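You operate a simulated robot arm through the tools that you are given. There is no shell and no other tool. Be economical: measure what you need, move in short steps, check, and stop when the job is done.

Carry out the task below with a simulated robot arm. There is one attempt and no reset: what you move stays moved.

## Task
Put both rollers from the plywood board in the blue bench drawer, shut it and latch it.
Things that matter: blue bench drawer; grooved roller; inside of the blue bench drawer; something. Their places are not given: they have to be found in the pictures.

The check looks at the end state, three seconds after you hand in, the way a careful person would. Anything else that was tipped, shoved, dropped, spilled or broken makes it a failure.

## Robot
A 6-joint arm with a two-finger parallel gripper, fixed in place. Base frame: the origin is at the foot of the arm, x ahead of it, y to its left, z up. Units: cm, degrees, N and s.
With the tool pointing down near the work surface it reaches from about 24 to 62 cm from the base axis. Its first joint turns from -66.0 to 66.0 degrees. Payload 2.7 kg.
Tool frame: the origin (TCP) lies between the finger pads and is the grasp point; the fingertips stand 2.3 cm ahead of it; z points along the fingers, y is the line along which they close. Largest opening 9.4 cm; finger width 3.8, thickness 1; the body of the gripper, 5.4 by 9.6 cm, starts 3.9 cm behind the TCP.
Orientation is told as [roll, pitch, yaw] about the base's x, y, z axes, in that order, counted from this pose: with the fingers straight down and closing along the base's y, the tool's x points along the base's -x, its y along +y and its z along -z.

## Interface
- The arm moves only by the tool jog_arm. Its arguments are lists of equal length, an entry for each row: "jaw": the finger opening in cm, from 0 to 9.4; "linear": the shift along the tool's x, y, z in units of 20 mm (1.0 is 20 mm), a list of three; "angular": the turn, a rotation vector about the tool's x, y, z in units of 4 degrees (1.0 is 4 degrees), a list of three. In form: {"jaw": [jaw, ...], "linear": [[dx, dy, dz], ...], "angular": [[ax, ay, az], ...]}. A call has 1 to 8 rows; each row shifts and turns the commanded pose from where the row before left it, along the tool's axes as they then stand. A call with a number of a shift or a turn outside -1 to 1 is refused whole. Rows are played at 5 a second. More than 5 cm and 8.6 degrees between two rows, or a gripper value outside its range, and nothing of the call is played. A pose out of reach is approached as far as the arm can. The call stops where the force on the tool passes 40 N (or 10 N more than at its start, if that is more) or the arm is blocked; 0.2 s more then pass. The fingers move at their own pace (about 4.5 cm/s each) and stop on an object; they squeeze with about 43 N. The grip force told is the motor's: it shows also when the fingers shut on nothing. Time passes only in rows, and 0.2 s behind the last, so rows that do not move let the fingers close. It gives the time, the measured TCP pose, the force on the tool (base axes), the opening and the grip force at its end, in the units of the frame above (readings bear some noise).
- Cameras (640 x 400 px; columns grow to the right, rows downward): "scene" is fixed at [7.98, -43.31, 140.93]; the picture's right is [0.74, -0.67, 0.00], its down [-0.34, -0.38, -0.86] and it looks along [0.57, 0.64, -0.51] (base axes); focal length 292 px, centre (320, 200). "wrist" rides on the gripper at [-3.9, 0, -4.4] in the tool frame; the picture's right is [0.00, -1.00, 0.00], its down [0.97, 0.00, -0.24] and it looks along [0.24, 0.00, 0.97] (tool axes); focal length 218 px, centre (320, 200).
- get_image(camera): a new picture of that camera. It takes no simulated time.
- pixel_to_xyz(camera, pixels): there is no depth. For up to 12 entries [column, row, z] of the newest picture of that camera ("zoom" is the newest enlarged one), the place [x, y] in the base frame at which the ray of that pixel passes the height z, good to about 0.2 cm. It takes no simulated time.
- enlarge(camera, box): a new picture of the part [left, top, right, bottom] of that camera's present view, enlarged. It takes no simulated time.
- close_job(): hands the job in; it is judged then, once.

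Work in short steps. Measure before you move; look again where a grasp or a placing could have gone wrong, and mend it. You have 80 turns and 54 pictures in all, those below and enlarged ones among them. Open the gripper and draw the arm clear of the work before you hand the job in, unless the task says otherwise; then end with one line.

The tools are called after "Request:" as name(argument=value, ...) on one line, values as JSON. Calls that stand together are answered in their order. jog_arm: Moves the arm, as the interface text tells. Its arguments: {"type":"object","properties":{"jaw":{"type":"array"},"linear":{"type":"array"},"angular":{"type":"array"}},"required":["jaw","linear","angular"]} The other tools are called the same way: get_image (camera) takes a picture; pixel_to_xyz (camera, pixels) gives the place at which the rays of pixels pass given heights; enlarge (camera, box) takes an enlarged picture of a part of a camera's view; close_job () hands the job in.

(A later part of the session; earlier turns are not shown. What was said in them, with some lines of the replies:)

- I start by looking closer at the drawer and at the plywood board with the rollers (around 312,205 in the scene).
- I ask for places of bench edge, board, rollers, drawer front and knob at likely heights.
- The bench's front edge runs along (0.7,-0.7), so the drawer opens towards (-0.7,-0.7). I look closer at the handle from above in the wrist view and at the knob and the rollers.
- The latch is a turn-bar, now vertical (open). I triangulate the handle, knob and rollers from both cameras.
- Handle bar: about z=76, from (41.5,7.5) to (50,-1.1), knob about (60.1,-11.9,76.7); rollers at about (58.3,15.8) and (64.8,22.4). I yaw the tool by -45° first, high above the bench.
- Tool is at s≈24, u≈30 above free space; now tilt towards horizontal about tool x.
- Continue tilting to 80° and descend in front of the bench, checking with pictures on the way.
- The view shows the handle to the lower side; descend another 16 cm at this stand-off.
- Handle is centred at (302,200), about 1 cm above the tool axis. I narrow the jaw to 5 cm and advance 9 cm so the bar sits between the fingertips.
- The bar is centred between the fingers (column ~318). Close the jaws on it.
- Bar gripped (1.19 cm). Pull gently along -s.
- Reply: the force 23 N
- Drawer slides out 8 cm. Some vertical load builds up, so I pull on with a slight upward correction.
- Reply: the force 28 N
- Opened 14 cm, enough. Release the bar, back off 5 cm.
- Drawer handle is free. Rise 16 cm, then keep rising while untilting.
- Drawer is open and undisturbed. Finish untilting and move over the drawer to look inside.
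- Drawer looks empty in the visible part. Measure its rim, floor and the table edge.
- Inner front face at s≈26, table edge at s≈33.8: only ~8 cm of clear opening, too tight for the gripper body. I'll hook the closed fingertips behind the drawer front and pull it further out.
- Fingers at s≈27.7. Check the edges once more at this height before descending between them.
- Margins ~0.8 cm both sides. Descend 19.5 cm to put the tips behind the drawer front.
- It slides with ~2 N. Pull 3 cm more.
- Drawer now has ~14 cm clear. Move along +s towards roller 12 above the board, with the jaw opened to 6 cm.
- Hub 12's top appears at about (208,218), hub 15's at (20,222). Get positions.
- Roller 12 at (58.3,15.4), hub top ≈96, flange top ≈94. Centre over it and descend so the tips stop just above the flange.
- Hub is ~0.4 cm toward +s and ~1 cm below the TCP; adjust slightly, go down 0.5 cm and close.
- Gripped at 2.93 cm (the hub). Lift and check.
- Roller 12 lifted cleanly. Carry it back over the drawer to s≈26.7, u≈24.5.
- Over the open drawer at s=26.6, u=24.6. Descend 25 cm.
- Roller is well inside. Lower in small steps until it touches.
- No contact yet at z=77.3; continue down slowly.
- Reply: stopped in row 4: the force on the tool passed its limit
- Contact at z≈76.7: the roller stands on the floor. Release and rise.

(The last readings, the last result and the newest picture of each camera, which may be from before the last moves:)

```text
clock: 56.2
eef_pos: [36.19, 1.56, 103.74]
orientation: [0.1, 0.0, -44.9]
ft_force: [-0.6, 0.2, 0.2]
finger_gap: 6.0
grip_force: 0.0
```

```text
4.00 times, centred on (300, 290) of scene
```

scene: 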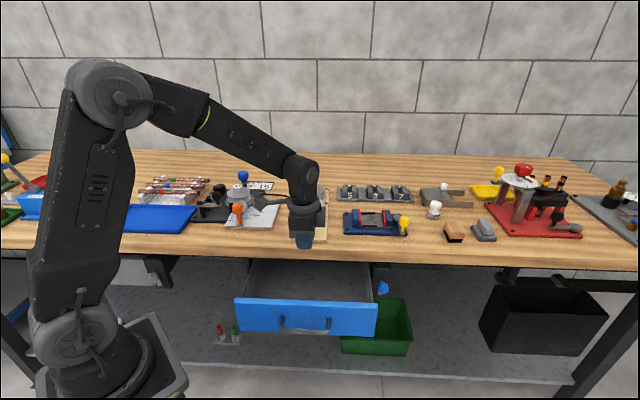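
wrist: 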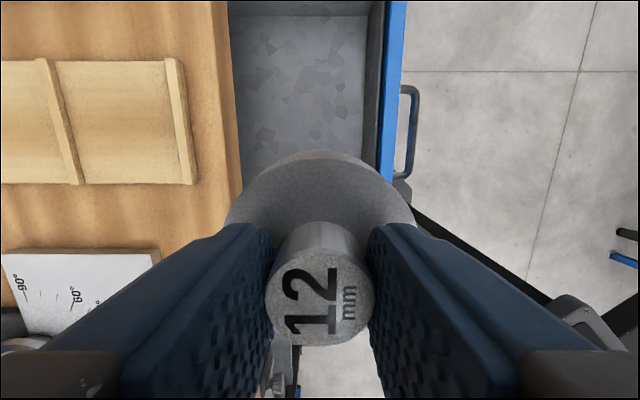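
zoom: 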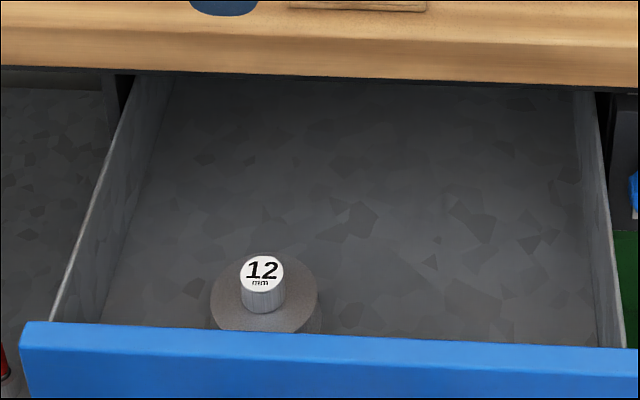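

Roller 12 stands upright in the drawer. Now move up toward roller 15 (64.85,22.3) and yaw the tool to +19°.

Request:
jog_arm(jaw=[6, 6, 6, 6, 6, 6, 6, 6], linear=[[-0.2, 1, -0.5], [-0.2, 1, -0.5], [-0.2, 1, -0.5], [-0.2, 1, -0.5], [-0.2, 1, -0.5], [-0.2, 1, 0], [-0.2, 1, 0], [-0.2, 1, 0]], angular=[[0, 0, 0], [0, 0, 0], [0, 0, 0], [0, 0, 0], [0, 0, 0], [0, 0, 0], [0, 0, 0], [0, 0, 0]])

Request:
jog_arm(jaw=[6, 6, 6, 6, 6, 6, 6, 6], linear=[[0, 0, 0], [0, 0, 0], [0, 0, 0], [0, 0, 0], [0, 0, 0], [0, 0, 0], [0, 0, 0], [0, 0, 0]], angular=[[0, 0, -1], [0, 0, -1], [0, 0, -1], [0, 0, -1], [0, 0, -1], [0, 0, -1], [0, 0, -1], [0, 0, -1]])

Request:
jog_arm(jaw=[6, 6, 6, 6, 6, 6, 6, 6], linear=[[0, 0, 0], [0, 0, 0], [0, 0, 0], [0, 0, 0], [0, 0, 0], [0, 0, 0], [0, 0, 0], [0, 0, 0]], angular=[[0, 0, -1], [0, 0, -1], [0, 0, -1], [0, 0, -1], [0, 0, -1], [0, 0, -1], [0, 0, -1], [0, 0, -1]])

Request:
jog_arm(jaw=[6, 6, 6, 6, 6, 6, 6, 6], linear=[[0, 0, 0], [0, 0, 0], [0, 0, 0], [0, 0, 0], [0, 0, 0], [0, 0, 0], [0, 0, 0], [0, 0, 0]], angular=[[0, -1, 0], [0, -1, 0], [0, -1, 0], [0, -1, 0], [0, -1, 0], [0, -1, 0], [0, -1, 0], [0, -0.5, 0]])

Request:
get_image(camera="wrist")

```text
clock: 58.0
eef_pos: [49.79, 10.48, 108.84]
orientation: [0.2, -0.2, -45.0]
ft_force: [0.1, -0.2, -0.3]
finger_gap: 6.01
grip_force: 0.1
```

```text
clock: 59.8
eef_pos: [49.77, 10.58, 108.64]
orientation: [0.1, -0.3, -12.8]
ft_force: [0.3, -0.2, -0.5]
finger_gap: 5.97
grip_force: 0.0
```

```text
clock: 61.6
eef_pos: [49.81, 10.55, 108.83]
orientation: [0.1, -0.2, 19.1]
ft_force: [0.1, 0.5, -0.1]
finger_gap: 6.0
grip_force: 0.0
```

```text
clock: 63.4
eef_pos: [49.82, 10.74, 108.78]
orientation: [-0.1, -30.3, 19.1]
ft_force: [-0.3, 0.1, 0.6]
finger_gap: 5.99
grip_force: 0.1
```

```text
21 pictures are left
```

wrist: 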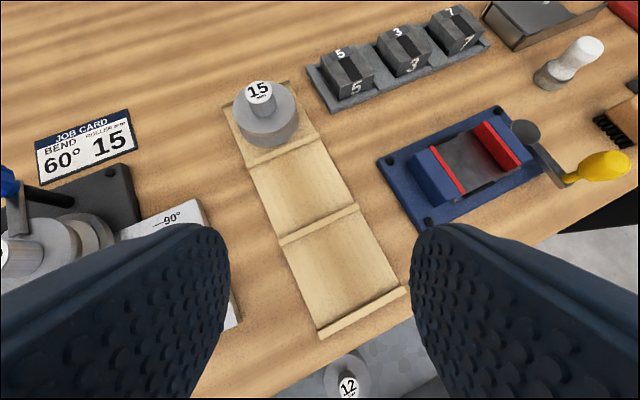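

Tilt is 30° outward at yaw 19°. Measure hub 15 (label at about (260,93)) from here.

Request:
pixel_to_xyz(camera="wrist", pixels=[[260, 93, 95.4], [260, 93, 96], [268, 125, 91.7], [264, 112, 93.5]])

```text
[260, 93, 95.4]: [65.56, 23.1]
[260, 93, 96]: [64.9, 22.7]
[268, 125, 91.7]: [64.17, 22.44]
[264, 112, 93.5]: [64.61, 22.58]
```

Hub 15 at about (65.0,22.6), top ≈95.5. Move to a pre-grasp point above it (z≈103) keeping the 30° tilt.

Request:
jog_arm(jaw=[6, 6, 6, 6, 6, 6, 6, 6], linear=[[-0.798, 0.39, 0.88], [-0.798, 0.39, 0.88], [-0.798, 0.39, 0.88], [-0.798, 0.39, 0.88], [-0.798, 0.39, 0.88], [-0.798, 0.39, 0.88], [-0.798, 0.39, 0.88], [-0.798, 0.39, 0.88]], angular=[[0, 0, 0], [0, 0, 0], [0, 0, 0], [0, 0, 0], [0, 0, 0], [0, 0, 0], [0, 0, 0], [0, 0, 0]])

Request:
get_image(camera="wrist")

```text
clock: 65.2
eef_pos: [64.78, 22.58, 102.99]
orientation: [-0.1, -30.2, 19.1]
ft_force: [-0.7, -0.3, -0.1]
finger_gap: 5.98
grip_force: 0.0
```

```text
20 pictures are left
```

wrist: 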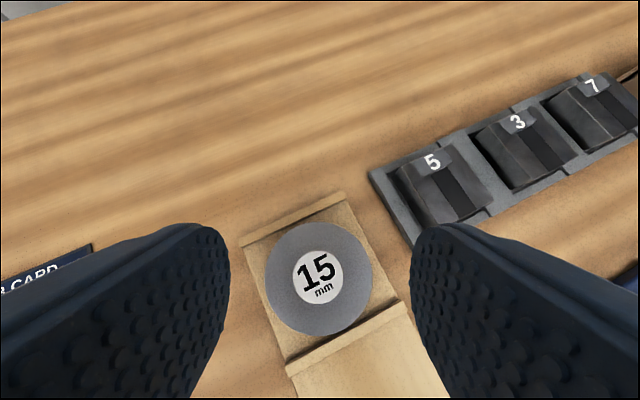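

Request:
pixel_to_xyz(camera="wrist", pixels=[[318, 277, 95.5], [319, 278, 93.5]])

```text
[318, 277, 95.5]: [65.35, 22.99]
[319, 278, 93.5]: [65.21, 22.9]
```

Hub 15 refined to (65.3,22.95), nearly on the tool plane. Descend straight down 6.5 cm.

Request:
jog_arm(jaw=[6, 6, 6, 6], linear=[[0.352, 0.02, 0.735], [0.352, 0.02, 0.735], [0.352, 0.02, 0.735], [0.352, 0.02, 0.735]], angular=[[0, 0, 0], [0, 0, 0], [0, 0, 0], [0, 0, 0]])

Request:
get_image(camera="wrist")

Request:
enlarge(camera="scene", box=[280, 155, 360, 205])

```text
clock: 66.2
eef_pos: [65.35, 22.78, 96.54]
orientation: [-0.1, -30.2, 19.1]
ft_force: [-0.1, 0.1, 0.6]
finger_gap: 5.98
grip_force: 0.0
```

```text
19 pictures are left
```

wrist: 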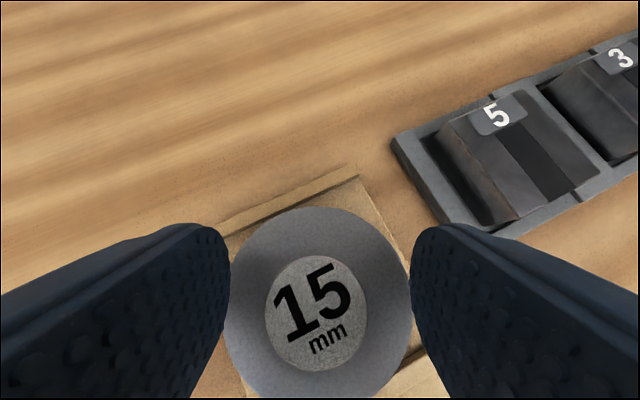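

```text
8.00 times, centred on (320, 180) of scene
```

zoom: 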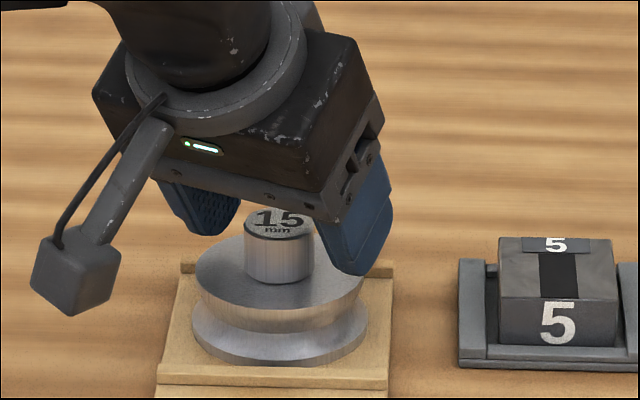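

Fingers straddle the hub; it sits slightly toward the finger edge, so shift 0.7 cm inward and 0.2 down, then close.

Request:
jog_arm(jaw=[6, 6, 2, 1, 0, 0, 0], linear=[[0.2, 0.06, -0.05], [0.153, 0, -0.04], [0, 0, 0], [0, 0, 0], [0, 0, 0], [0, 0, 0], [0, 0, 0]], angular=[[0, 0, 0], [0, 0, 0], [0, 0, 0], [0, 0, 0], [0, 0, 0], [0, 0, 0], [0, 0, 0]])

Request:
enlarge(camera="scene", box=[280, 155, 360, 205])

```text
clock: 67.8
eef_pos: [64.62, 22.78, 96.37]
orientation: [-0.1, -30.4, 19.1]
ft_force: [-1.0, 0.6, -0.2]
finger_gap: 2.89
grip_force: 42.7
```

```text
8.00 times, centred on (320, 180) of scene
```

zoom: 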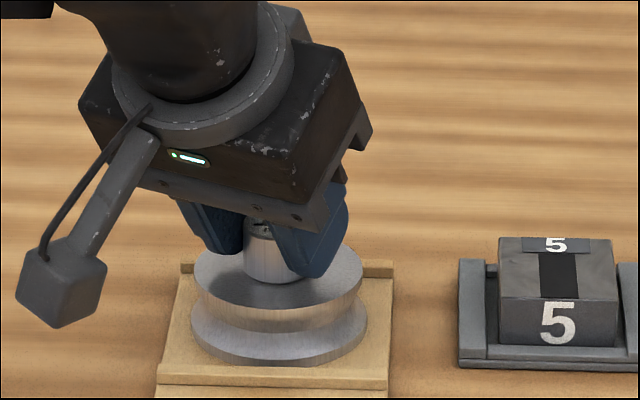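

Gripped at 2.89 cm. Lift straight up (tool -0.5x, -0.866z).

Request:
jog_arm(jaw=[0, 0, 0, 0, 0, 0], linear=[[-0.25, 0, -0.433], [-0.5, 0, -0.866], [-0.5, 0, -0.866], [-0.5, 0, -0.866], [-0.5, 0, -0.866], [-0.5, 0, -0.866]], angular=[[0, 0, 0], [0, 0, 0], [0, 0, 0], [0, 0, 0], [0, 0, 0], [0, 0, 0]])

Request:
get_image(camera="scene")

```text
clock: 69.2
eef_pos: [64.57, 22.69, 107.23]
orientation: [0.0, -30.2, 19.1]
ft_force: [-0.3, 0.5, -2.8]
finger_gap: 2.91
grip_force: 43.5
```

```text
16 pictures are left
```

scene: 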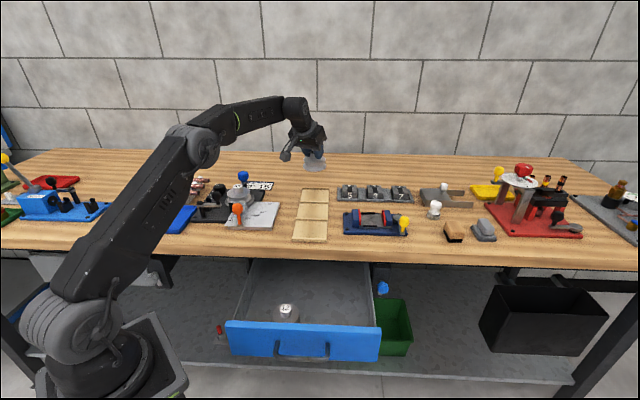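

Roller 15 is held upright at TCP z=107. Retract radially 16 cm, then yaw about the vertical by -64° keeping the tilt.

Request:
jog_arm(jaw=[0, 0, 0, 0, 0, 0, 0, 0], linear=[[0.866, 0, -0.5], [0.866, 0, -0.5], [0.866, 0, -0.5], [0.866, 0, -0.5], [0.866, 0, -0.5], [0.866, 0, -0.5], [0.866, 0, -0.5], [0.866, 0, -0.5]], angular=[[0, 0, 0], [0, 0, 0], [0, 0, 0], [0, 0, 0], [0, 0, 0], [0, 0, 0], [0, 0, 0], [0, 0, 0]])

Request:
jog_arm(jaw=[0, 0, 0, 0, 0, 0, 0, 0], linear=[[0, 0, 0], [0, 0, 0], [0, 0, 0], [0, 0, 0], [0, 0, 0], [0, 0, 0], [0, 0, 0], [0, 0, 0]], angular=[[0.5, 0, 0.866], [0.5, 0, 0.866], [0.5, 0, 0.866], [0.5, 0, 0.866], [0.5, 0, 0.866], [0.5, 0, 0.866], [0.5, 0, 0.866], [0.5, 0, 0.866]])

Request:
jog_arm(jaw=[0, 0, 0, 0, 0, 0, 0, 0], linear=[[0, 0, 0], [0, 0, 0], [0, 0, 0], [0, 0, 0], [0, 0, 0], [0, 0, 0], [0, 0, 0], [0, 0, 0]], angular=[[0.5, 0, 0.866], [0.5, 0, 0.866], [0.5, 0, 0.866], [0.5, 0, 0.866], [0.5, 0, 0.866], [0.5, 0, 0.866], [0.5, 0, 0.866], [0.5, 0, 0.866]])

```text
clock: 71.0
eef_pos: [49.51, 17.39, 107.36]
orientation: [0.0, -30.4, 19.2]
ft_force: [-0.6, -0.8, -2.5]
finger_gap: 2.9
grip_force: 43.1
```

```text
clock: 72.8
eef_pos: [49.49, 17.41, 107.34]
orientation: [0.3, -30.2, -12.9]
ft_force: [0.1, 0.6, -1.6]
finger_gap: 2.88
grip_force: 42.7
```

```text
clock: 74.6
eef_pos: [49.66, 17.43, 107.2]
orientation: [0.1, -30.1, -45.0]
ft_force: [0.3, 0.1, -2.1]
finger_gap: 2.88
grip_force: 43.4
```

Yaw is -45° with tilt kept. Translate over the drawer to s≈26.7, u≈36.

Request:
jog_arm(jaw=[0, 0, 0, 0, 0, 0, 0, 0], linear=[[-0.528, -0.94, 0.305], [-0.528, -0.94, 0.305], [-0.528, -0.94, 0.305], [-0.528, -0.94, 0.305], [-0.528, -0.94, 0.305], [-0.528, -0.94, 0.305], [-0.528, -0.94, 0.305], [-0.528, -0.94, 0.305]], angular=[[0, 0, 0], [0, 0, 0], [0, 0, 0], [0, 0, 0], [0, 0, 0], [0, 0, 0], [0, 0, 0], [0, 0, 0]])

Request:
jog_arm(jaw=[0, 0, 0], linear=[[-0.528, -0.94, 0.305], [-0.528, -0.94, 0.305], [-0.528, -0.94, 0.305]], angular=[[0, 0, 0], [0, 0, 0], [0, 0, 0]])

Request:
enlarge(camera="scene", box=[190, 180, 430, 350])

```text
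clock: 76.4
eef_pos: [45.83, -0.26, 107.27]
orientation: [0.2, -30.2, -44.9]
ft_force: [0.6, 0.1, -2.8]
finger_gap: 2.88
grip_force: 42.9
```

```text
clock: 77.2
eef_pos: [44.52, -6.71, 107.16]
orientation: [0.1, -30.0, -44.8]
ft_force: [-0.3, -0.3, -2.8]
finger_gap: 2.87
grip_force: 43.4
```

```text
2.35 times, centred on (310, 265) of scene
```

zoom: 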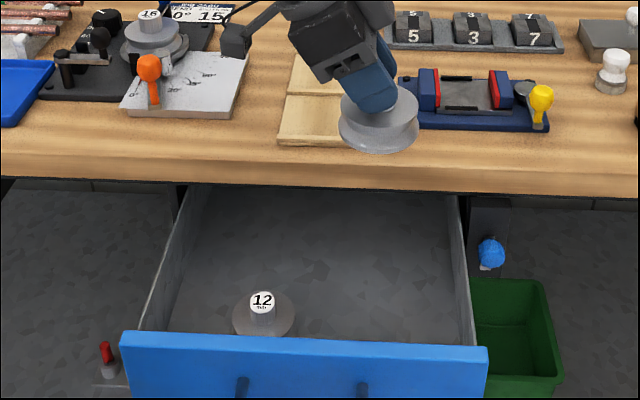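

Descend 28 cm vertically into the drawer.

Request:
jog_arm(jaw=[0, 0, 0, 0, 0, 0, 0, 0], linear=[[0.5, 0, 0.866], [0.5, 0, 0.866], [0.5, 0, 0.866], [0.5, 0, 0.866], [0.5, 0, 0.866], [0.5, 0, 0.866], [0.5, 0, 0.866], [0.5, 0, 0.866]], angular=[[0, 0, 0], [0, 0, 0], [0, 0, 0], [0, 0, 0], [0, 0, 0], [0, 0, 0], [0, 0, 0], [0, 0, 0]])

Request:
jog_arm(jaw=[0, 0, 0, 0, 0, 0], linear=[[0.5, 0, 0.866], [0.5, 0, 0.866], [0.5, 0, 0.866], [0.5, 0, 0.866], [0.5, 0, 0.866], [0.4, 0, 0.693]], angular=[[0, 0, 0], [0, 0, 0], [0, 0, 0], [0, 0, 0], [0, 0, 0], [0, 0, 0]])

Request:
enlarge(camera="scene", box=[230, 240, 390, 340])

```text
clock: 79.0
eef_pos: [44.49, -6.64, 91.18]
orientation: [0.2, -30.1, -45.0]
ft_force: [0.0, -0.1, -2.5]
finger_gap: 2.88
grip_force: 43.0
```

```text
clock: 80.4
eef_pos: [44.52, -6.62, 79.63]
orientation: [0.1, -30.3, -44.9]
ft_force: [0.2, -0.1, -2.6]
finger_gap: 2.85
grip_force: 42.5
```

```text
4.00 times, centred on (310, 290) of scene
```

zoom: 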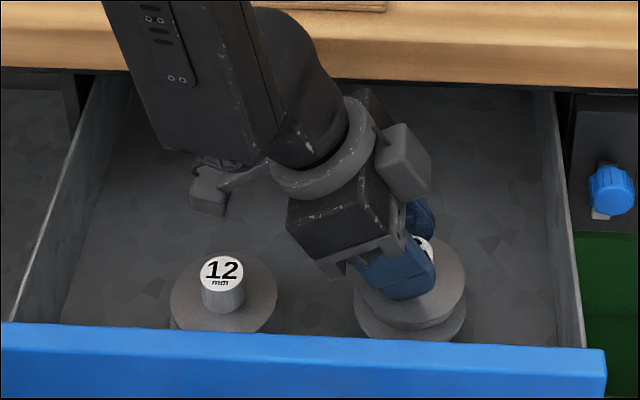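

Going well; lower the last 2.6 cm slowly.

Request:
jog_arm(jaw=[0, 0, 0, 0, 0, 0, 0, 0], linear=[[0.1, 0, 0.173], [0.1, 0, 0.173], [0.1, 0, 0.173], [0.1, 0, 0.173], [0.1, 0, 0.173], [0.05, 0, 0.087], [0.05, 0, 0.087], [0, 0, 0]], angular=[[0, 0, 0], [0, 0, 0], [0, 0, 0], [0, 0, 0], [0, 0, 0], [0, 0, 0], [0, 0, 0], [0, 0, 0]])

```text
clock: 82.2
eef_pos: [44.64, -6.85, 77.32]
orientation: [0.2, -30.4, -45.1]
ft_force: [-3.7, 3.1, 14.9]
finger_gap: 2.87
grip_force: 43.0
```

Contact (≈15 N). Release and withdraw vertically.

Request:
jog_arm(jaw=[3.5, 5, 5, 5, 5, 5, 5, 5], linear=[[0, 0, 0], [0, 0, 0], [-0.25, 0, -0.433], [-0.5, 0, -0.866], [-0.5, 0, -0.866], [-0.5, 0, -0.866], [-0.5, 0, -0.866], [-0.5, 0, -0.866]], angular=[[0, 0, 0], [0, 0, 0], [0, 0, 0], [0, 0, 0], [0, 0, 0], [0, 0, 0], [0, 0, 0], [0, 0, 0]])

Request:
jog_arm(jaw=[5, 5, 5, 5, 5, 5, 5, 5], linear=[[-0.5, 0, -0.866], [-0.5, 0, -0.866], [-0.5, 0, -0.866], [-0.5, 0, -0.866], [-0.5, 0, -0.866], [-0.5, 0, -0.866], [-0.5, 0, -0.866], [-0.5, 0, -0.866]], angular=[[0, 0, 0], [0, 0, 0], [0, 0, 0], [0, 0, 0], [0, 0, 0], [0, 0, 0], [0, 0, 0], [0, 0, 0]])

Request:
enlarge(camera="scene", box=[200, 210, 420, 350])

```text
clock: 84.0
eef_pos: [44.45, -6.71, 88.28]
orientation: [0.3, -30.1, -45.0]
ft_force: [0.2, -0.3, 0.6]
finger_gap: 4.99
grip_force: 0.1
```

```text
clock: 85.8
eef_pos: [44.56, -6.61, 104.28]
orientation: [0.2, -30.1, -44.8]
ft_force: [-0.3, 0.2, -0.1]
finger_gap: 5.03
grip_force: 0.0
```

```text
2.86 times, centred on (310, 280) of scene
```

zoom: 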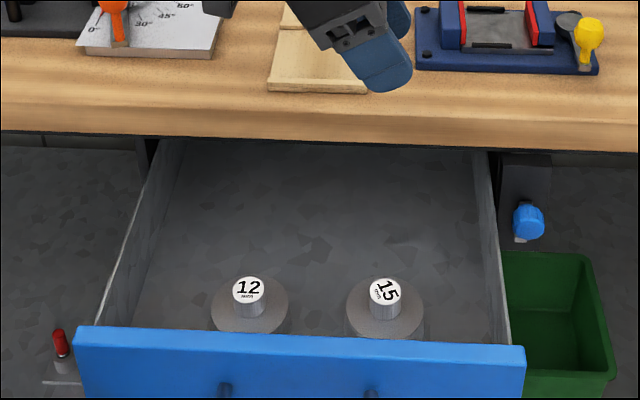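

Both rollers stand upright in the drawer. Untilt and move in front of the drawer panel with jaws closed, to push it from above the handle first.

Request:
jog_arm(jaw=[5, 0, 0, 0, 0, 0, 0, 0], linear=[[0, 0, 0], [0, 0, 0], [0, 0, 0], [0, 0, 0], [0, 0, 0], [0, 0, 0], [0, 0, 0], [0, 0, 0]], angular=[[0, 1, 0], [0, 1, 0], [0, 1, 0], [0, 1, 0], [0, 1, 0], [0, 1, 0], [0, 1, 0], [0, 0.5, 0]])

Request:
jog_arm(jaw=[0, 0, 0, 0, 0, 0, 0, 0], linear=[[0.517, -0.95, 0], [0.517, -0.95, 0], [0.517, -0.95, 0], [0.517, -0.95, 0], [0.517, -0.95, 0], [0.517, -0.95, 0], [0, 0, 1], [0, 0, 1]], angular=[[0, 0, 0], [0, 0, 0], [0, 0, 0], [0, 0, 0], [0, 0, 0], [0, 0, 0], [0, 0, 0], [0, 0, 0]])

Request:
get_image(camera="wrist")

```text
clock: 87.6
eef_pos: [44.49, -6.79, 104.31]
orientation: [0.2, -0.1, -44.9]
ft_force: [-1.1, 0.8, -0.5]
finger_gap: 0.0
grip_force: 42.7
```

```text
clock: 89.4
eef_pos: [32.01, -10.37, 100.25]
orientation: [0.2, -0.1, -44.8]
ft_force: [0.1, 0.4, -0.2]
finger_gap: 0.02
grip_force: 42.2
```

```text
12 pictures are left
```

wrist: 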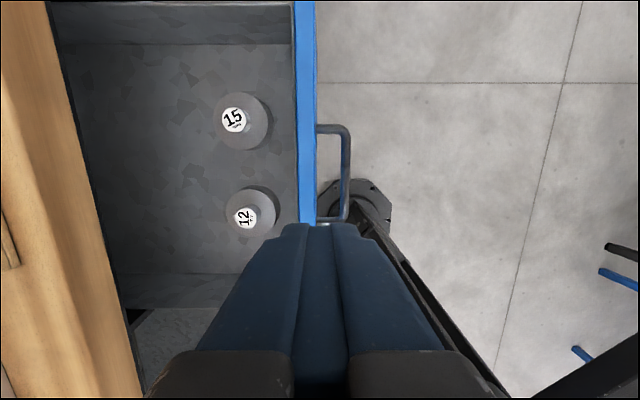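

Locate the panel's outer face and the bar.

Request:
pixel_to_xyz(camera="wrist", pixels=[[317, 150, 81], [317, 190, 81], [350, 170, 76], [340, 170, 76]])

```text
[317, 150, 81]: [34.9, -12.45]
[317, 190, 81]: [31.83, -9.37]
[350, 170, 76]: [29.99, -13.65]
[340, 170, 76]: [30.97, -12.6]
```

Panel outer face at s≈15.9; shift to s≈14.3 and descend to z≈80.6 (tips above the bar).

Request:
jog_arm(jaw=[0, 0, 0, 0, 0, 0, 0, 0], linear=[[0, -0.5, 0], [0, 0, 1], [0, 0, 1], [0, 0, 1], [0, 0, 1], [0, 0, 1], [0, 0, 1], [0, 0, 1]], angular=[[0, 0, 0], [0, 0, 0], [0, 0, 0], [0, 0, 0], [0, 0, 0], [0, 0, 0], [0, 0, 0], [0, 0, 0]])

Request:
jog_arm(jaw=[0, 0, 0, 0, 0, 0, 0, 0], linear=[[0, 0, 0.95], [0, 0, 0.95], [0, 0, 0.95], [0, 0.25, 0], [0, 0.25, 0], [0, 0.25, 0], [0, 0.25, 0], [0, 0.25, 0]], angular=[[0, 0, 0], [0, 0, 0], [0, 0, 0], [0, 0, 0], [0, 0, 0], [0, 0, 0], [0, 0, 0], [0, 0, 0]])

Request:
enlarge(camera="scene", box=[200, 230, 420, 360])

```text
clock: 91.2
eef_pos: [31.39, -11.23, 86.08]
orientation: [0.1, -0.1, -44.8]
ft_force: [0.5, -0.6, 1.0]
finger_gap: 0.0
grip_force: 42.4
```

```text
clock: 93.0
eef_pos: [33.16, -9.31, 80.41]
orientation: [0.2, -0.2, -45.0]
ft_force: [-0.7, -1.2, -0.1]
finger_gap: 0.03
grip_force: 43.1
```

```text
2.91 times, centred on (310, 295) of scene
```

zoom: 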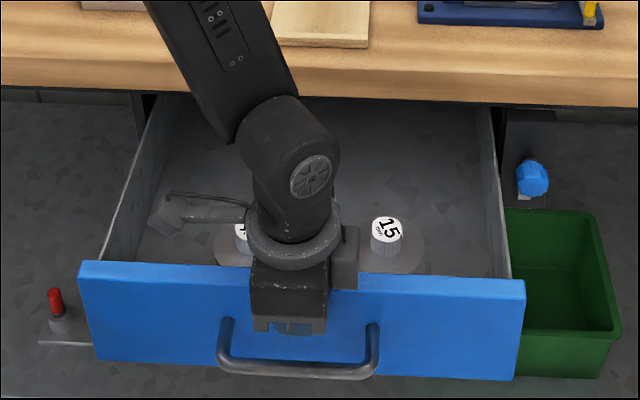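

Pushing works. Continue pushing smoothly 9.6 cm (up to s≈26.5, still clear of the table edge).

Request:
jog_arm(jaw=[0, 0, 0, 0, 0, 0, 0, 0], linear=[[0, 0.4, 0], [0, 0.6, 0], [0, 0.7, 0], [0, 0.7, 0], [0, 0.7, 0], [0, 0.7, 0], [0, 0.6, 0], [0, 0.4, 0]], angular=[[0, 0, 0], [0, 0, 0], [0, 0, 0], [0, 0, 0], [0, 0, 0], [0, 0, 0], [0, 0, 0], [0, 0, 0]])

Request:
jog_arm(jaw=[0, 0, 0, 0, 0, 0, 0, 0], linear=[[0, -0.5, 0], [0, -1, -0.5], [0, -1, -1], [0, -1, -1], [0, -1, -1], [0, -1, -1], [0, 0, -1], [0, 0, -1]], angular=[[0, 0, 0], [0, 0, 0], [0, 0, 0], [0, 0, 0], [0, 0, 0], [0, 0, 0], [0, 0, 0], [0, 0, 0]])

Request:
enlarge(camera="scene", box=[200, 230, 420, 360])

```text
clock: 94.8
eef_pos: [40.02, -2.57, 80.57]
orientation: [0.2, -0.2, -44.9]
ft_force: [0.5, 0.2, -0.7]
finger_gap: 0.0
grip_force: 42.3
```

```text
clock: 96.6
eef_pos: [32.11, -10.43, 93.56]
orientation: [0.3, -0.2, -44.9]
ft_force: [0.0, 0.8, 0.2]
finger_gap: 0.01
grip_force: 41.9
```

```text
2.91 times, centred on (310, 295) of scene
```

zoom: 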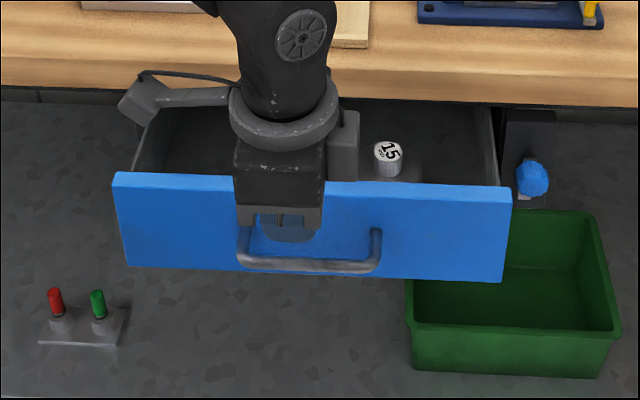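

Drawer panel now at s≈27.5. Tilt to 80° in front of it, jaw 5 cm, to push the rest horizontally, straddling the bar.

Request:
jog_arm(jaw=[5, 5, 5, 5, 5, 5, 5, 5], linear=[[0, 0, 0], [0, 0, 0], [0, 0, 0], [0, 0, 0], [0, 0, 0], [0, 0, 0], [0, 0, 0], [0, 0, 0]], angular=[[-1, 0, 0], [-1, 0, 0], [-1, 0, 0], [-1, 0, 0], [-1, 0, 0], [-1, 0, 0], [-1, 0, 0], [-1, 0, 0]])

Request:
jog_arm(jaw=[5, 5, 5, 5, 5, 5, 5, 5], linear=[[0, 0, 0], [0, 0, 0], [0, 0, 0], [0, 0, 0], [0, 0, 0], [0, 0, 0], [0, 0, 0], [0, 0, 0]], angular=[[-1, 0, 0], [-1, 0, 0], [-1, 0, 0], [-1, 0, 0], [-1, 0, 0], [-1, 0, 0], [-1, 0, 0], [-1, 0, 0]])

Request:
jog_arm(jaw=[5, 5, 5, 5, 5, 5, 5, 5], linear=[[0, 0, 0], [0, 0, 0], [0, 0, 0], [0, 0, 0], [0, -0.985, 0.172], [0, -0.985, 0.172], [0, -0.985, 0.172], [0, -0.985, 0.172]], angular=[[-1, 0, 0], [-1, 0, 0], [-1, 0, 0], [-1, 0, 0], [0, 0, 0], [0, 0, 0], [0, 0, 0], [0, 0, 0]])

Request:
jog_arm(jaw=[5, 5, 5, 5], linear=[[0, -0.985, 0.172], [0, -0.985, 0.172], [0, -0.985, 0.172], [0, -0.985, 0.172]], angular=[[0, 0, 0], [0, 0, 0], [0, 0, 0], [0, 0, 0]])

Request:
get_image(camera="wrist")

```text
clock: 98.4
eef_pos: [32.06, -10.48, 93.58]
orientation: [32.3, -0.2, -44.7]
ft_force: [0.4, 0.6, 0.2]
finger_gap: 5.01
grip_force: 0.1
```

```text
clock: 100.2
eef_pos: [31.99, -10.34, 93.58]
orientation: [64.1, -0.1, -44.9]
ft_force: [0.3, 1.2, 0.4]
finger_gap: 5.01
grip_force: 0.0
```

```text
clock: 102.0
eef_pos: [32.26, -10.25, 85.42]
orientation: [80.2, -0.2, -44.8]
ft_force: [-0.8, 0.5, 0.2]
finger_gap: 4.97
grip_force: 0.0
```

```text
clock: 103.0
eef_pos: [32.25, -10.38, 77.51]
orientation: [80.2, -0.2, -44.8]
ft_force: [-0.6, -0.3, 0.4]
finger_gap: 4.99
grip_force: 0.0
```

```text
9 pictures are left
```

wrist: 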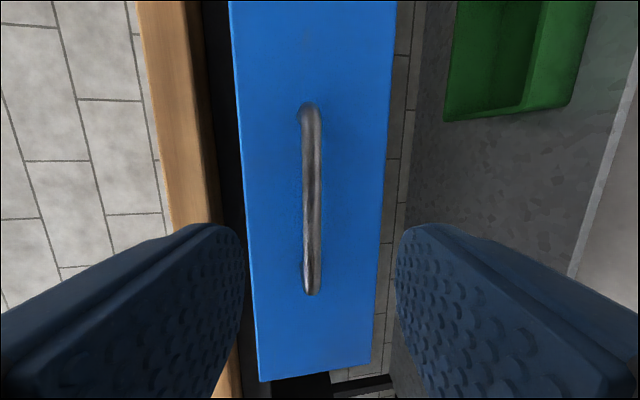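

Approach and start pushing: 10 cm forward with a 0.8 cm drop, then slow push.

Request:
jog_arm(jaw=[5, 5, 5, 5, 5, 5, 5, 5], linear=[[0, 0.095, 0.985], [0, 0.095, 0.985], [0, 0.095, 0.985], [0, 0.095, 0.985], [0, 0.07, 0.6], [0, 0.07, 0.4], [0, 0.07, 0.4], [0, 0.087, 0.49]], angular=[[0, 0, 0], [0, 0, 0], [0, 0, 0], [0, 0, 0], [0, 0, 0], [0, 0, 0], [0, 0, 0], [0, 0, 0]])

Request:
jog_arm(jaw=[5, 5, 5, 5, 5, 5], linear=[[0, 0.087, 0.49], [0, 0.087, 0.49], [0, 0.087, 0.49], [0, 0.087, 0.49], [0, 0.087, 0.49], [0, 0.087, 0.49]], angular=[[0, 0, 0], [0, 0, 0], [0, 0, 0], [0, 0, 0], [0, 0, 0], [0, 0, 0]])

```text
clock: 104.8
eef_pos: [40.39, -2.07, 76.75]
orientation: [80.1, -0.1, -44.9]
ft_force: [-0.5, -0.6, 0.0]
finger_gap: 5.0
grip_force: 0.0
```

```text
clock: 106.2
eef_pos: [44.7, 2.17, 76.86]
orientation: [80.3, -0.2, -44.9]
ft_force: [-0.4, -0.8, 0.8]
finger_gap: 4.99
grip_force: 0.0
```

Now at s=33.1; push the last ~2 cm in small steps until the drawer meets its stop.

Request:
jog_arm(jaw=[5, 5, 5, 5, 5], linear=[[0, 0.043, 0.246], [0, 0.043, 0.246], [0, 0.043, 0.246], [0, 0.03, 0.15], [0, 0, 0]], angular=[[0, 0, 0], [0, 0, 0], [0, 0, 0], [0, 0, 0], [0, 0, 0]])

Request:
jog_arm(jaw=[5, 5, 5, 5, 5], linear=[[0, 0.02, 0.1], [0, 0.02, 0.1], [0, 0.02, 0.1], [0, 0.02, 0.1], [0, 0, 0]], angular=[[0, 0, 0], [0, 0, 0], [0, 0, 0], [0, 0, 0], [0, 0, 0]])

```text
clock: 107.4
eef_pos: [45.85, 3.33, 76.82]
orientation: [80.2, -0.2, -45.0]
ft_force: [-2.4, -4.2, 0.1]
finger_gap: 4.97
grip_force: 0.1
```

```text
clock: 108.0
eef_pos: [45.92, 3.45, 76.84]
orientation: [80.2, 0.1, -45.0]
ft_force: [-10.4, -8.9, 2.0]
finger_gap: 5.01
grip_force: 0.2
stopped in row 2: the force on the tool passed its limit (the readings are from after the stop); the commanded pose is now the measured one
```

Drawer is at its stop (s=34.9). Back off and move sideways to face the knob at u≈51.

Request:
jog_arm(jaw=[5, 5, 5, 5, 5, 5, 5, 5], linear=[[0, -0.175, -0.985], [0, -0.175, -0.985], [0, -0.175, -0.985], [0, -0.175, -0.985], [0, -0.175, -0.985], [-1, 0, 0], [-1, 0, 0], [-1, 0, 0]], angular=[[0, 0, 0], [0, 0, 0], [0, 0, 0], [0, 0, 0], [0, 0, 0], [0, 0, 0], [0, 0, 0], [0, 0, 0]])

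Request:
jog_arm(jaw=[5, 5, 5, 5, 5, 5, 5], linear=[[-1, 0, 0], [-1, 0, 0], [-1, 0, 0], [-1, 0, 0], [-1, 0, 0], [-1, 0, 0], [-1, 0, 0]], angular=[[0, 0, 0], [0, 0, 0], [0, 0, 0], [0, 0, 0], [0, 0, 0], [0, 0, 0], [0, 0, 0]])

Request:
get_image(camera="wrist")

```text
clock: 109.8
eef_pos: [43.21, -8.03, 76.76]
orientation: [80.2, 0.0, -44.9]
ft_force: [0.0, 0.3, 0.5]
finger_gap: 5.02
grip_force: 0.1
```

```text
clock: 111.4
eef_pos: [52.91, -17.69, 76.87]
orientation: [80.1, 0.1, -44.9]
ft_force: [-0.3, 0.4, -0.3]
finger_gap: 5.01
grip_force: 0.1
```

```text
8 pictures are left
```

wrist: 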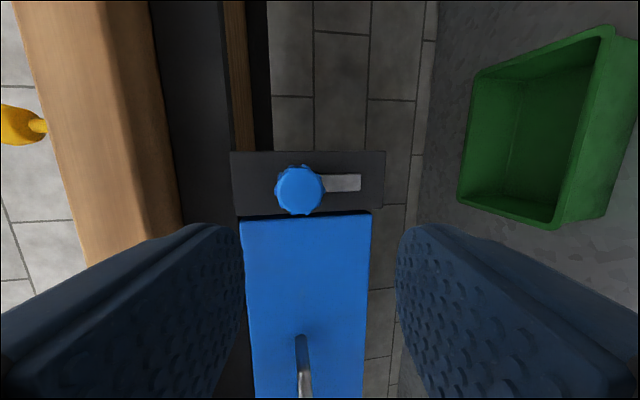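

The knob (299,190) carries a bar pointing down; it must turn toward the drawer, i.e. +90° about tool z. Level the tool to 90°, centre on the knob (u≈51.1, z≈76.6), and pre-rotate -48°.

Request:
jog_arm(jaw=[5, 5, 5, 5, 5, 5, 5, 5], linear=[[0, 0, 0], [0, 0, 0], [0, 0, 0], [-0.6, -0.13, 0], [0, 0, 0], [0, 0, 0], [0, 0, 0], [0, 0, 0]], angular=[[-1, 0, 0], [-1, 0, 0], [-0.47, 0, 0], [0, 0, 0], [0, 0, -1], [0, 0, -1], [0, 0, -1], [0, 0, -1]])

Request:
jog_arm(jaw=[5, 5, 5, 5, 5, 5, 5, 5], linear=[[0, 0, 0], [0, 0, 0], [0, 0, 0], [0, 0, 0], [0, 0, 0], [0, 0, 0], [0, 0, 0], [0, 0, 0]], angular=[[0, 0, -1], [0, 0, -1], [0, 0, -1], [0, 0, -1], [0, 0, -1], [0, 0, -1], [0, 0, -1], [0, 0, -1]])

Request:
jog_arm(jaw=[5, 5, 5], linear=[[0, 0, 1], [0, 0, 1], [0, 0, 0.8]], angular=[[0, 0, 0], [0, 0, 0], [0, 0, 0]])

Request:
get_image(camera="wrist")

```text
clock: 113.2
eef_pos: [53.97, -18.59, 76.54]
orientation: [90.1, -16.0, -45.0]
ft_force: [-0.7, 0.3, 1.4]
finger_gap: 4.99
grip_force: 0.1
```

```text
clock: 115.0
eef_pos: [53.92, -18.58, 76.47]
orientation: [90.1, -48.1, -45.0]
ft_force: [0.3, -0.2, 0.3]
finger_gap: 5.02
grip_force: 0.1
```

```text
clock: 115.8
eef_pos: [57.91, -14.71, 76.48]
orientation: [90.2, -48.0, -45.0]
ft_force: [0.6, 0.2, 0.3]
finger_gap: 5.01
grip_force: 0.0
```

```text
7 pictures are left
```

wrist: 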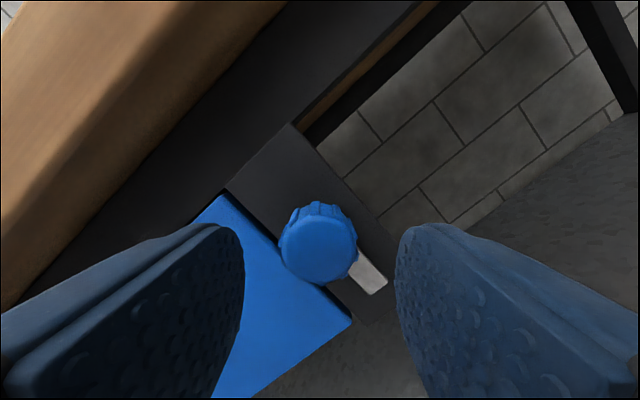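

Knob is centred (its front at s≈34). Advance 3 cm and close on it.

Request:
jog_arm(jaw=[5, 5, 5, 2, 1, 0, 0, 0], linear=[[0, 0, 0.5], [0, 0, 0.5], [0, 0, 0.5], [0, 0, 0], [0, 0, 0], [0, 0, 0], [0, 0, 0], [0, 0, 0]], angular=[[0, 0, 0], [0, 0, 0], [0, 0, 0], [0, 0, 0], [0, 0, 0], [0, 0, 0], [0, 0, 0], [0, 0, 0]])

```text
clock: 117.6
eef_pos: [60.03, -12.51, 76.54]
orientation: [90.2, -48.0, -45.0]
ft_force: [2.0, 5.1, 1.1]
finger_gap: 2.94
grip_force: 45.2
```

Knob gripped (2.94 cm). Turn +z, first 32°, watching the forces.

Request:
jog_arm(jaw=[0, 0, 0, 0, 0, 0, 0, 0], linear=[[0, 0, 0], [0, 0, 0], [0, 0, 0], [0, 0, 0], [0, 0, 0], [0, 0, 0], [0, 0, 0], [0, 0, 0]], angular=[[0, 0, 1], [0, 0, 1], [0, 0, 1], [0, 0, 1], [0, 0, 1], [0, 0, 1], [0, 0, 1], [0, 0, 1]])

Request:
enlarge(camera="wrist", box=[160, 150, 480, 350])

```text
clock: 119.4
eef_pos: [59.96, -12.49, 76.48]
orientation: [90.1, -16.0, -44.9]
ft_force: [9.7, 7.2, -0.2]
finger_gap: 2.91
grip_force: 45.7
```

```text
2.00 times, centred on (320, 250) of wrist
```

zoom: 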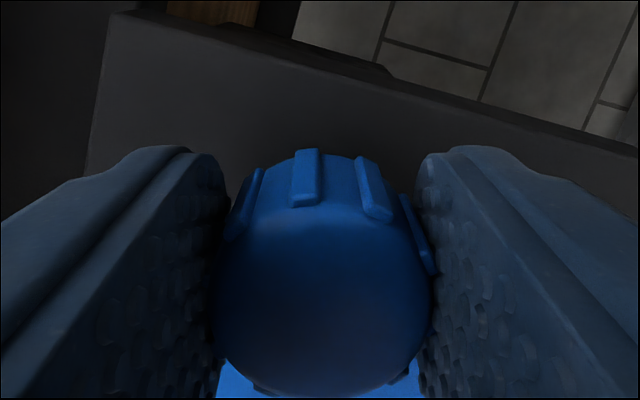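

The turn goes on with small forces; continue another 58°.

Request:
jog_arm(jaw=[0, 0, 0, 0, 0, 0, 0, 0], linear=[[0, 0, 0], [0, 0, 0], [0, 0, 0], [0, 0, 0], [0, 0, 0], [0, 0, 0], [0, 0, 0], [0, 0, 0]], angular=[[0, 0, 1], [0, 0, 1], [0, 0, 1], [0, 0, 1], [0, 0, 1], [0, 0, 1], [0, 0, 1], [0, 0, 1]])

Request:
jog_arm(jaw=[0, 0, 0, 0, 0, 0, 0], linear=[[0, 0, 0], [0, 0, 0], [0, 0, 0], [0, 0, 0], [0, 0, 0], [0, 0, 0], [0, 0, 0]], angular=[[0, 0, 1], [0, 0, 1], [0, 0, 1], [0, 0, 1], [0, 0, 1], [0, 0, 1], [0, 0, 0.5]])

Request:
enlarge(camera="scene", box=[320, 240, 420, 310])

```text
clock: 121.2
eef_pos: [60.01, -12.51, 76.55]
orientation: [90.0, 16.1, -44.9]
ft_force: [12.0, 6.4, -7.2]
finger_gap: 2.91
grip_force: 45.2
```

```text
clock: 122.8
eef_pos: [59.99, -12.6, 76.36]
orientation: [90.1, 42.2, -45.0]
ft_force: [8.2, 6.5, -13.8]
finger_gap: 2.88
grip_force: 44.6
```

```text
5.71 times, centred on (370, 275) of scene
```

zoom: 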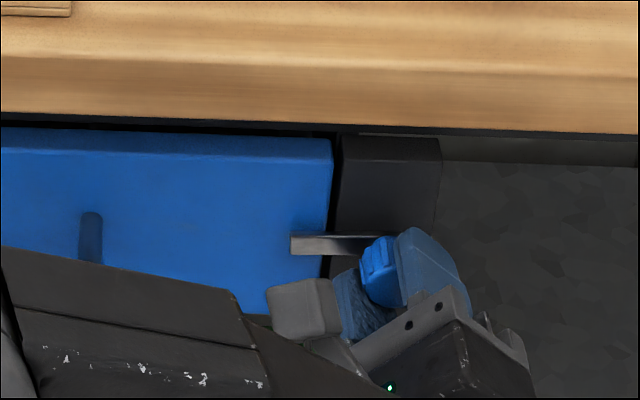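

The bar now lies horizontally across the drawer's front edge: latched. Release and back off along -s.

Request:
jog_arm(jaw=[4, 6, 6, 6, 6, 6, 6, 6], linear=[[0, 0, 0], [0, 0, 0], [0, 0, -0.6], [0, 0, -1], [0, 0, -1], [0, 0, -1], [0, 0, -1], [0, 0, -1]], angular=[[0, 0, 0], [0, 0, 0], [0, 0, 0], [0, 0, 0], [0, 0, 0], [0, 0, 0], [0, 0, 0], [0, 0, 0]])

Request:
jog_arm(jaw=[6, 6, 6, 6, 6, 6, 6, 6], linear=[[0.67, 0.743, 0], [0.67, 0.743, 0], [0.67, 0.743, 0], [0.67, 0.743, 0], [0.67, 0.743, 0], [0.67, 0.743, 0], [0.67, 0.743, 0], [0.67, 0.743, 0]], angular=[[0, 0, 0], [0, 0, 0], [0, 0, 0], [0, 0, 0], [0, 0, 0], [0, 0, 0], [0, 0, 0], [0, 0, 0]])

Request:
jog_arm(jaw=[6, 6, 6, 6, 6, 6], linear=[[0.67, 0.743, 0], [0.67, 0.743, 0], [0.67, 0.743, 0], [0.67, 0.743, 0], [0.67, 0.743, 0], [0.67, 0.743, 0]], angular=[[0, 0, 0], [0, 0, 0], [0, 0, 0], [0, 0, 0], [0, 0, 0], [0, 0, 0]])

Request:
get_image(camera="scene")

Request:
enlarge(camera="scene", box=[240, 240, 420, 310])

```text
clock: 124.6
eef_pos: [51.96, -20.49, 76.61]
orientation: [90.1, 42.0, -44.9]
ft_force: [0.4, 0.6, 0.3]
finger_gap: 5.98
grip_force: 0.2
```

```text
clock: 126.4
eef_pos: [51.98, -20.33, 92.63]
orientation: [90.1, 42.0, -44.9]
ft_force: [0.1, -0.4, -0.7]
finger_gap: 6.01
grip_force: 0.1
```

```text
clock: 127.8
eef_pos: [51.95, -20.45, 104.63]
orientation: [90.2, 42.0, -45.0]
ft_force: [0.2, 0.1, 0.1]
finger_gap: 6.0
grip_force: 0.1
```

```text
4 pictures are left
```

scene: 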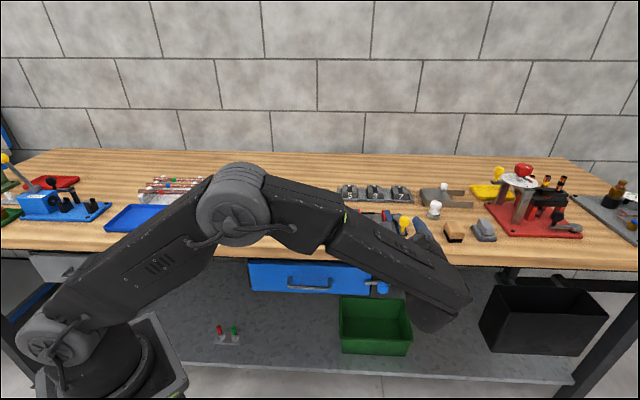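

```text
3.56 times, centred on (330, 275) of scene
```

zoom: 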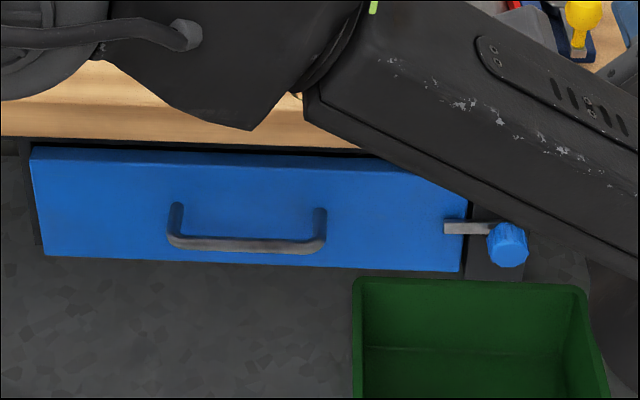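

Drawer shut, turn-bar across its front, gripper open and clear of the work. Hand in.

Request:
close_job()

```text
The job is handed in.
```

Both rollers (12 and 15 mm) are standing in the blue bench drawer, which is shut with the latch bar turned across its front; the gripper is open and clear.
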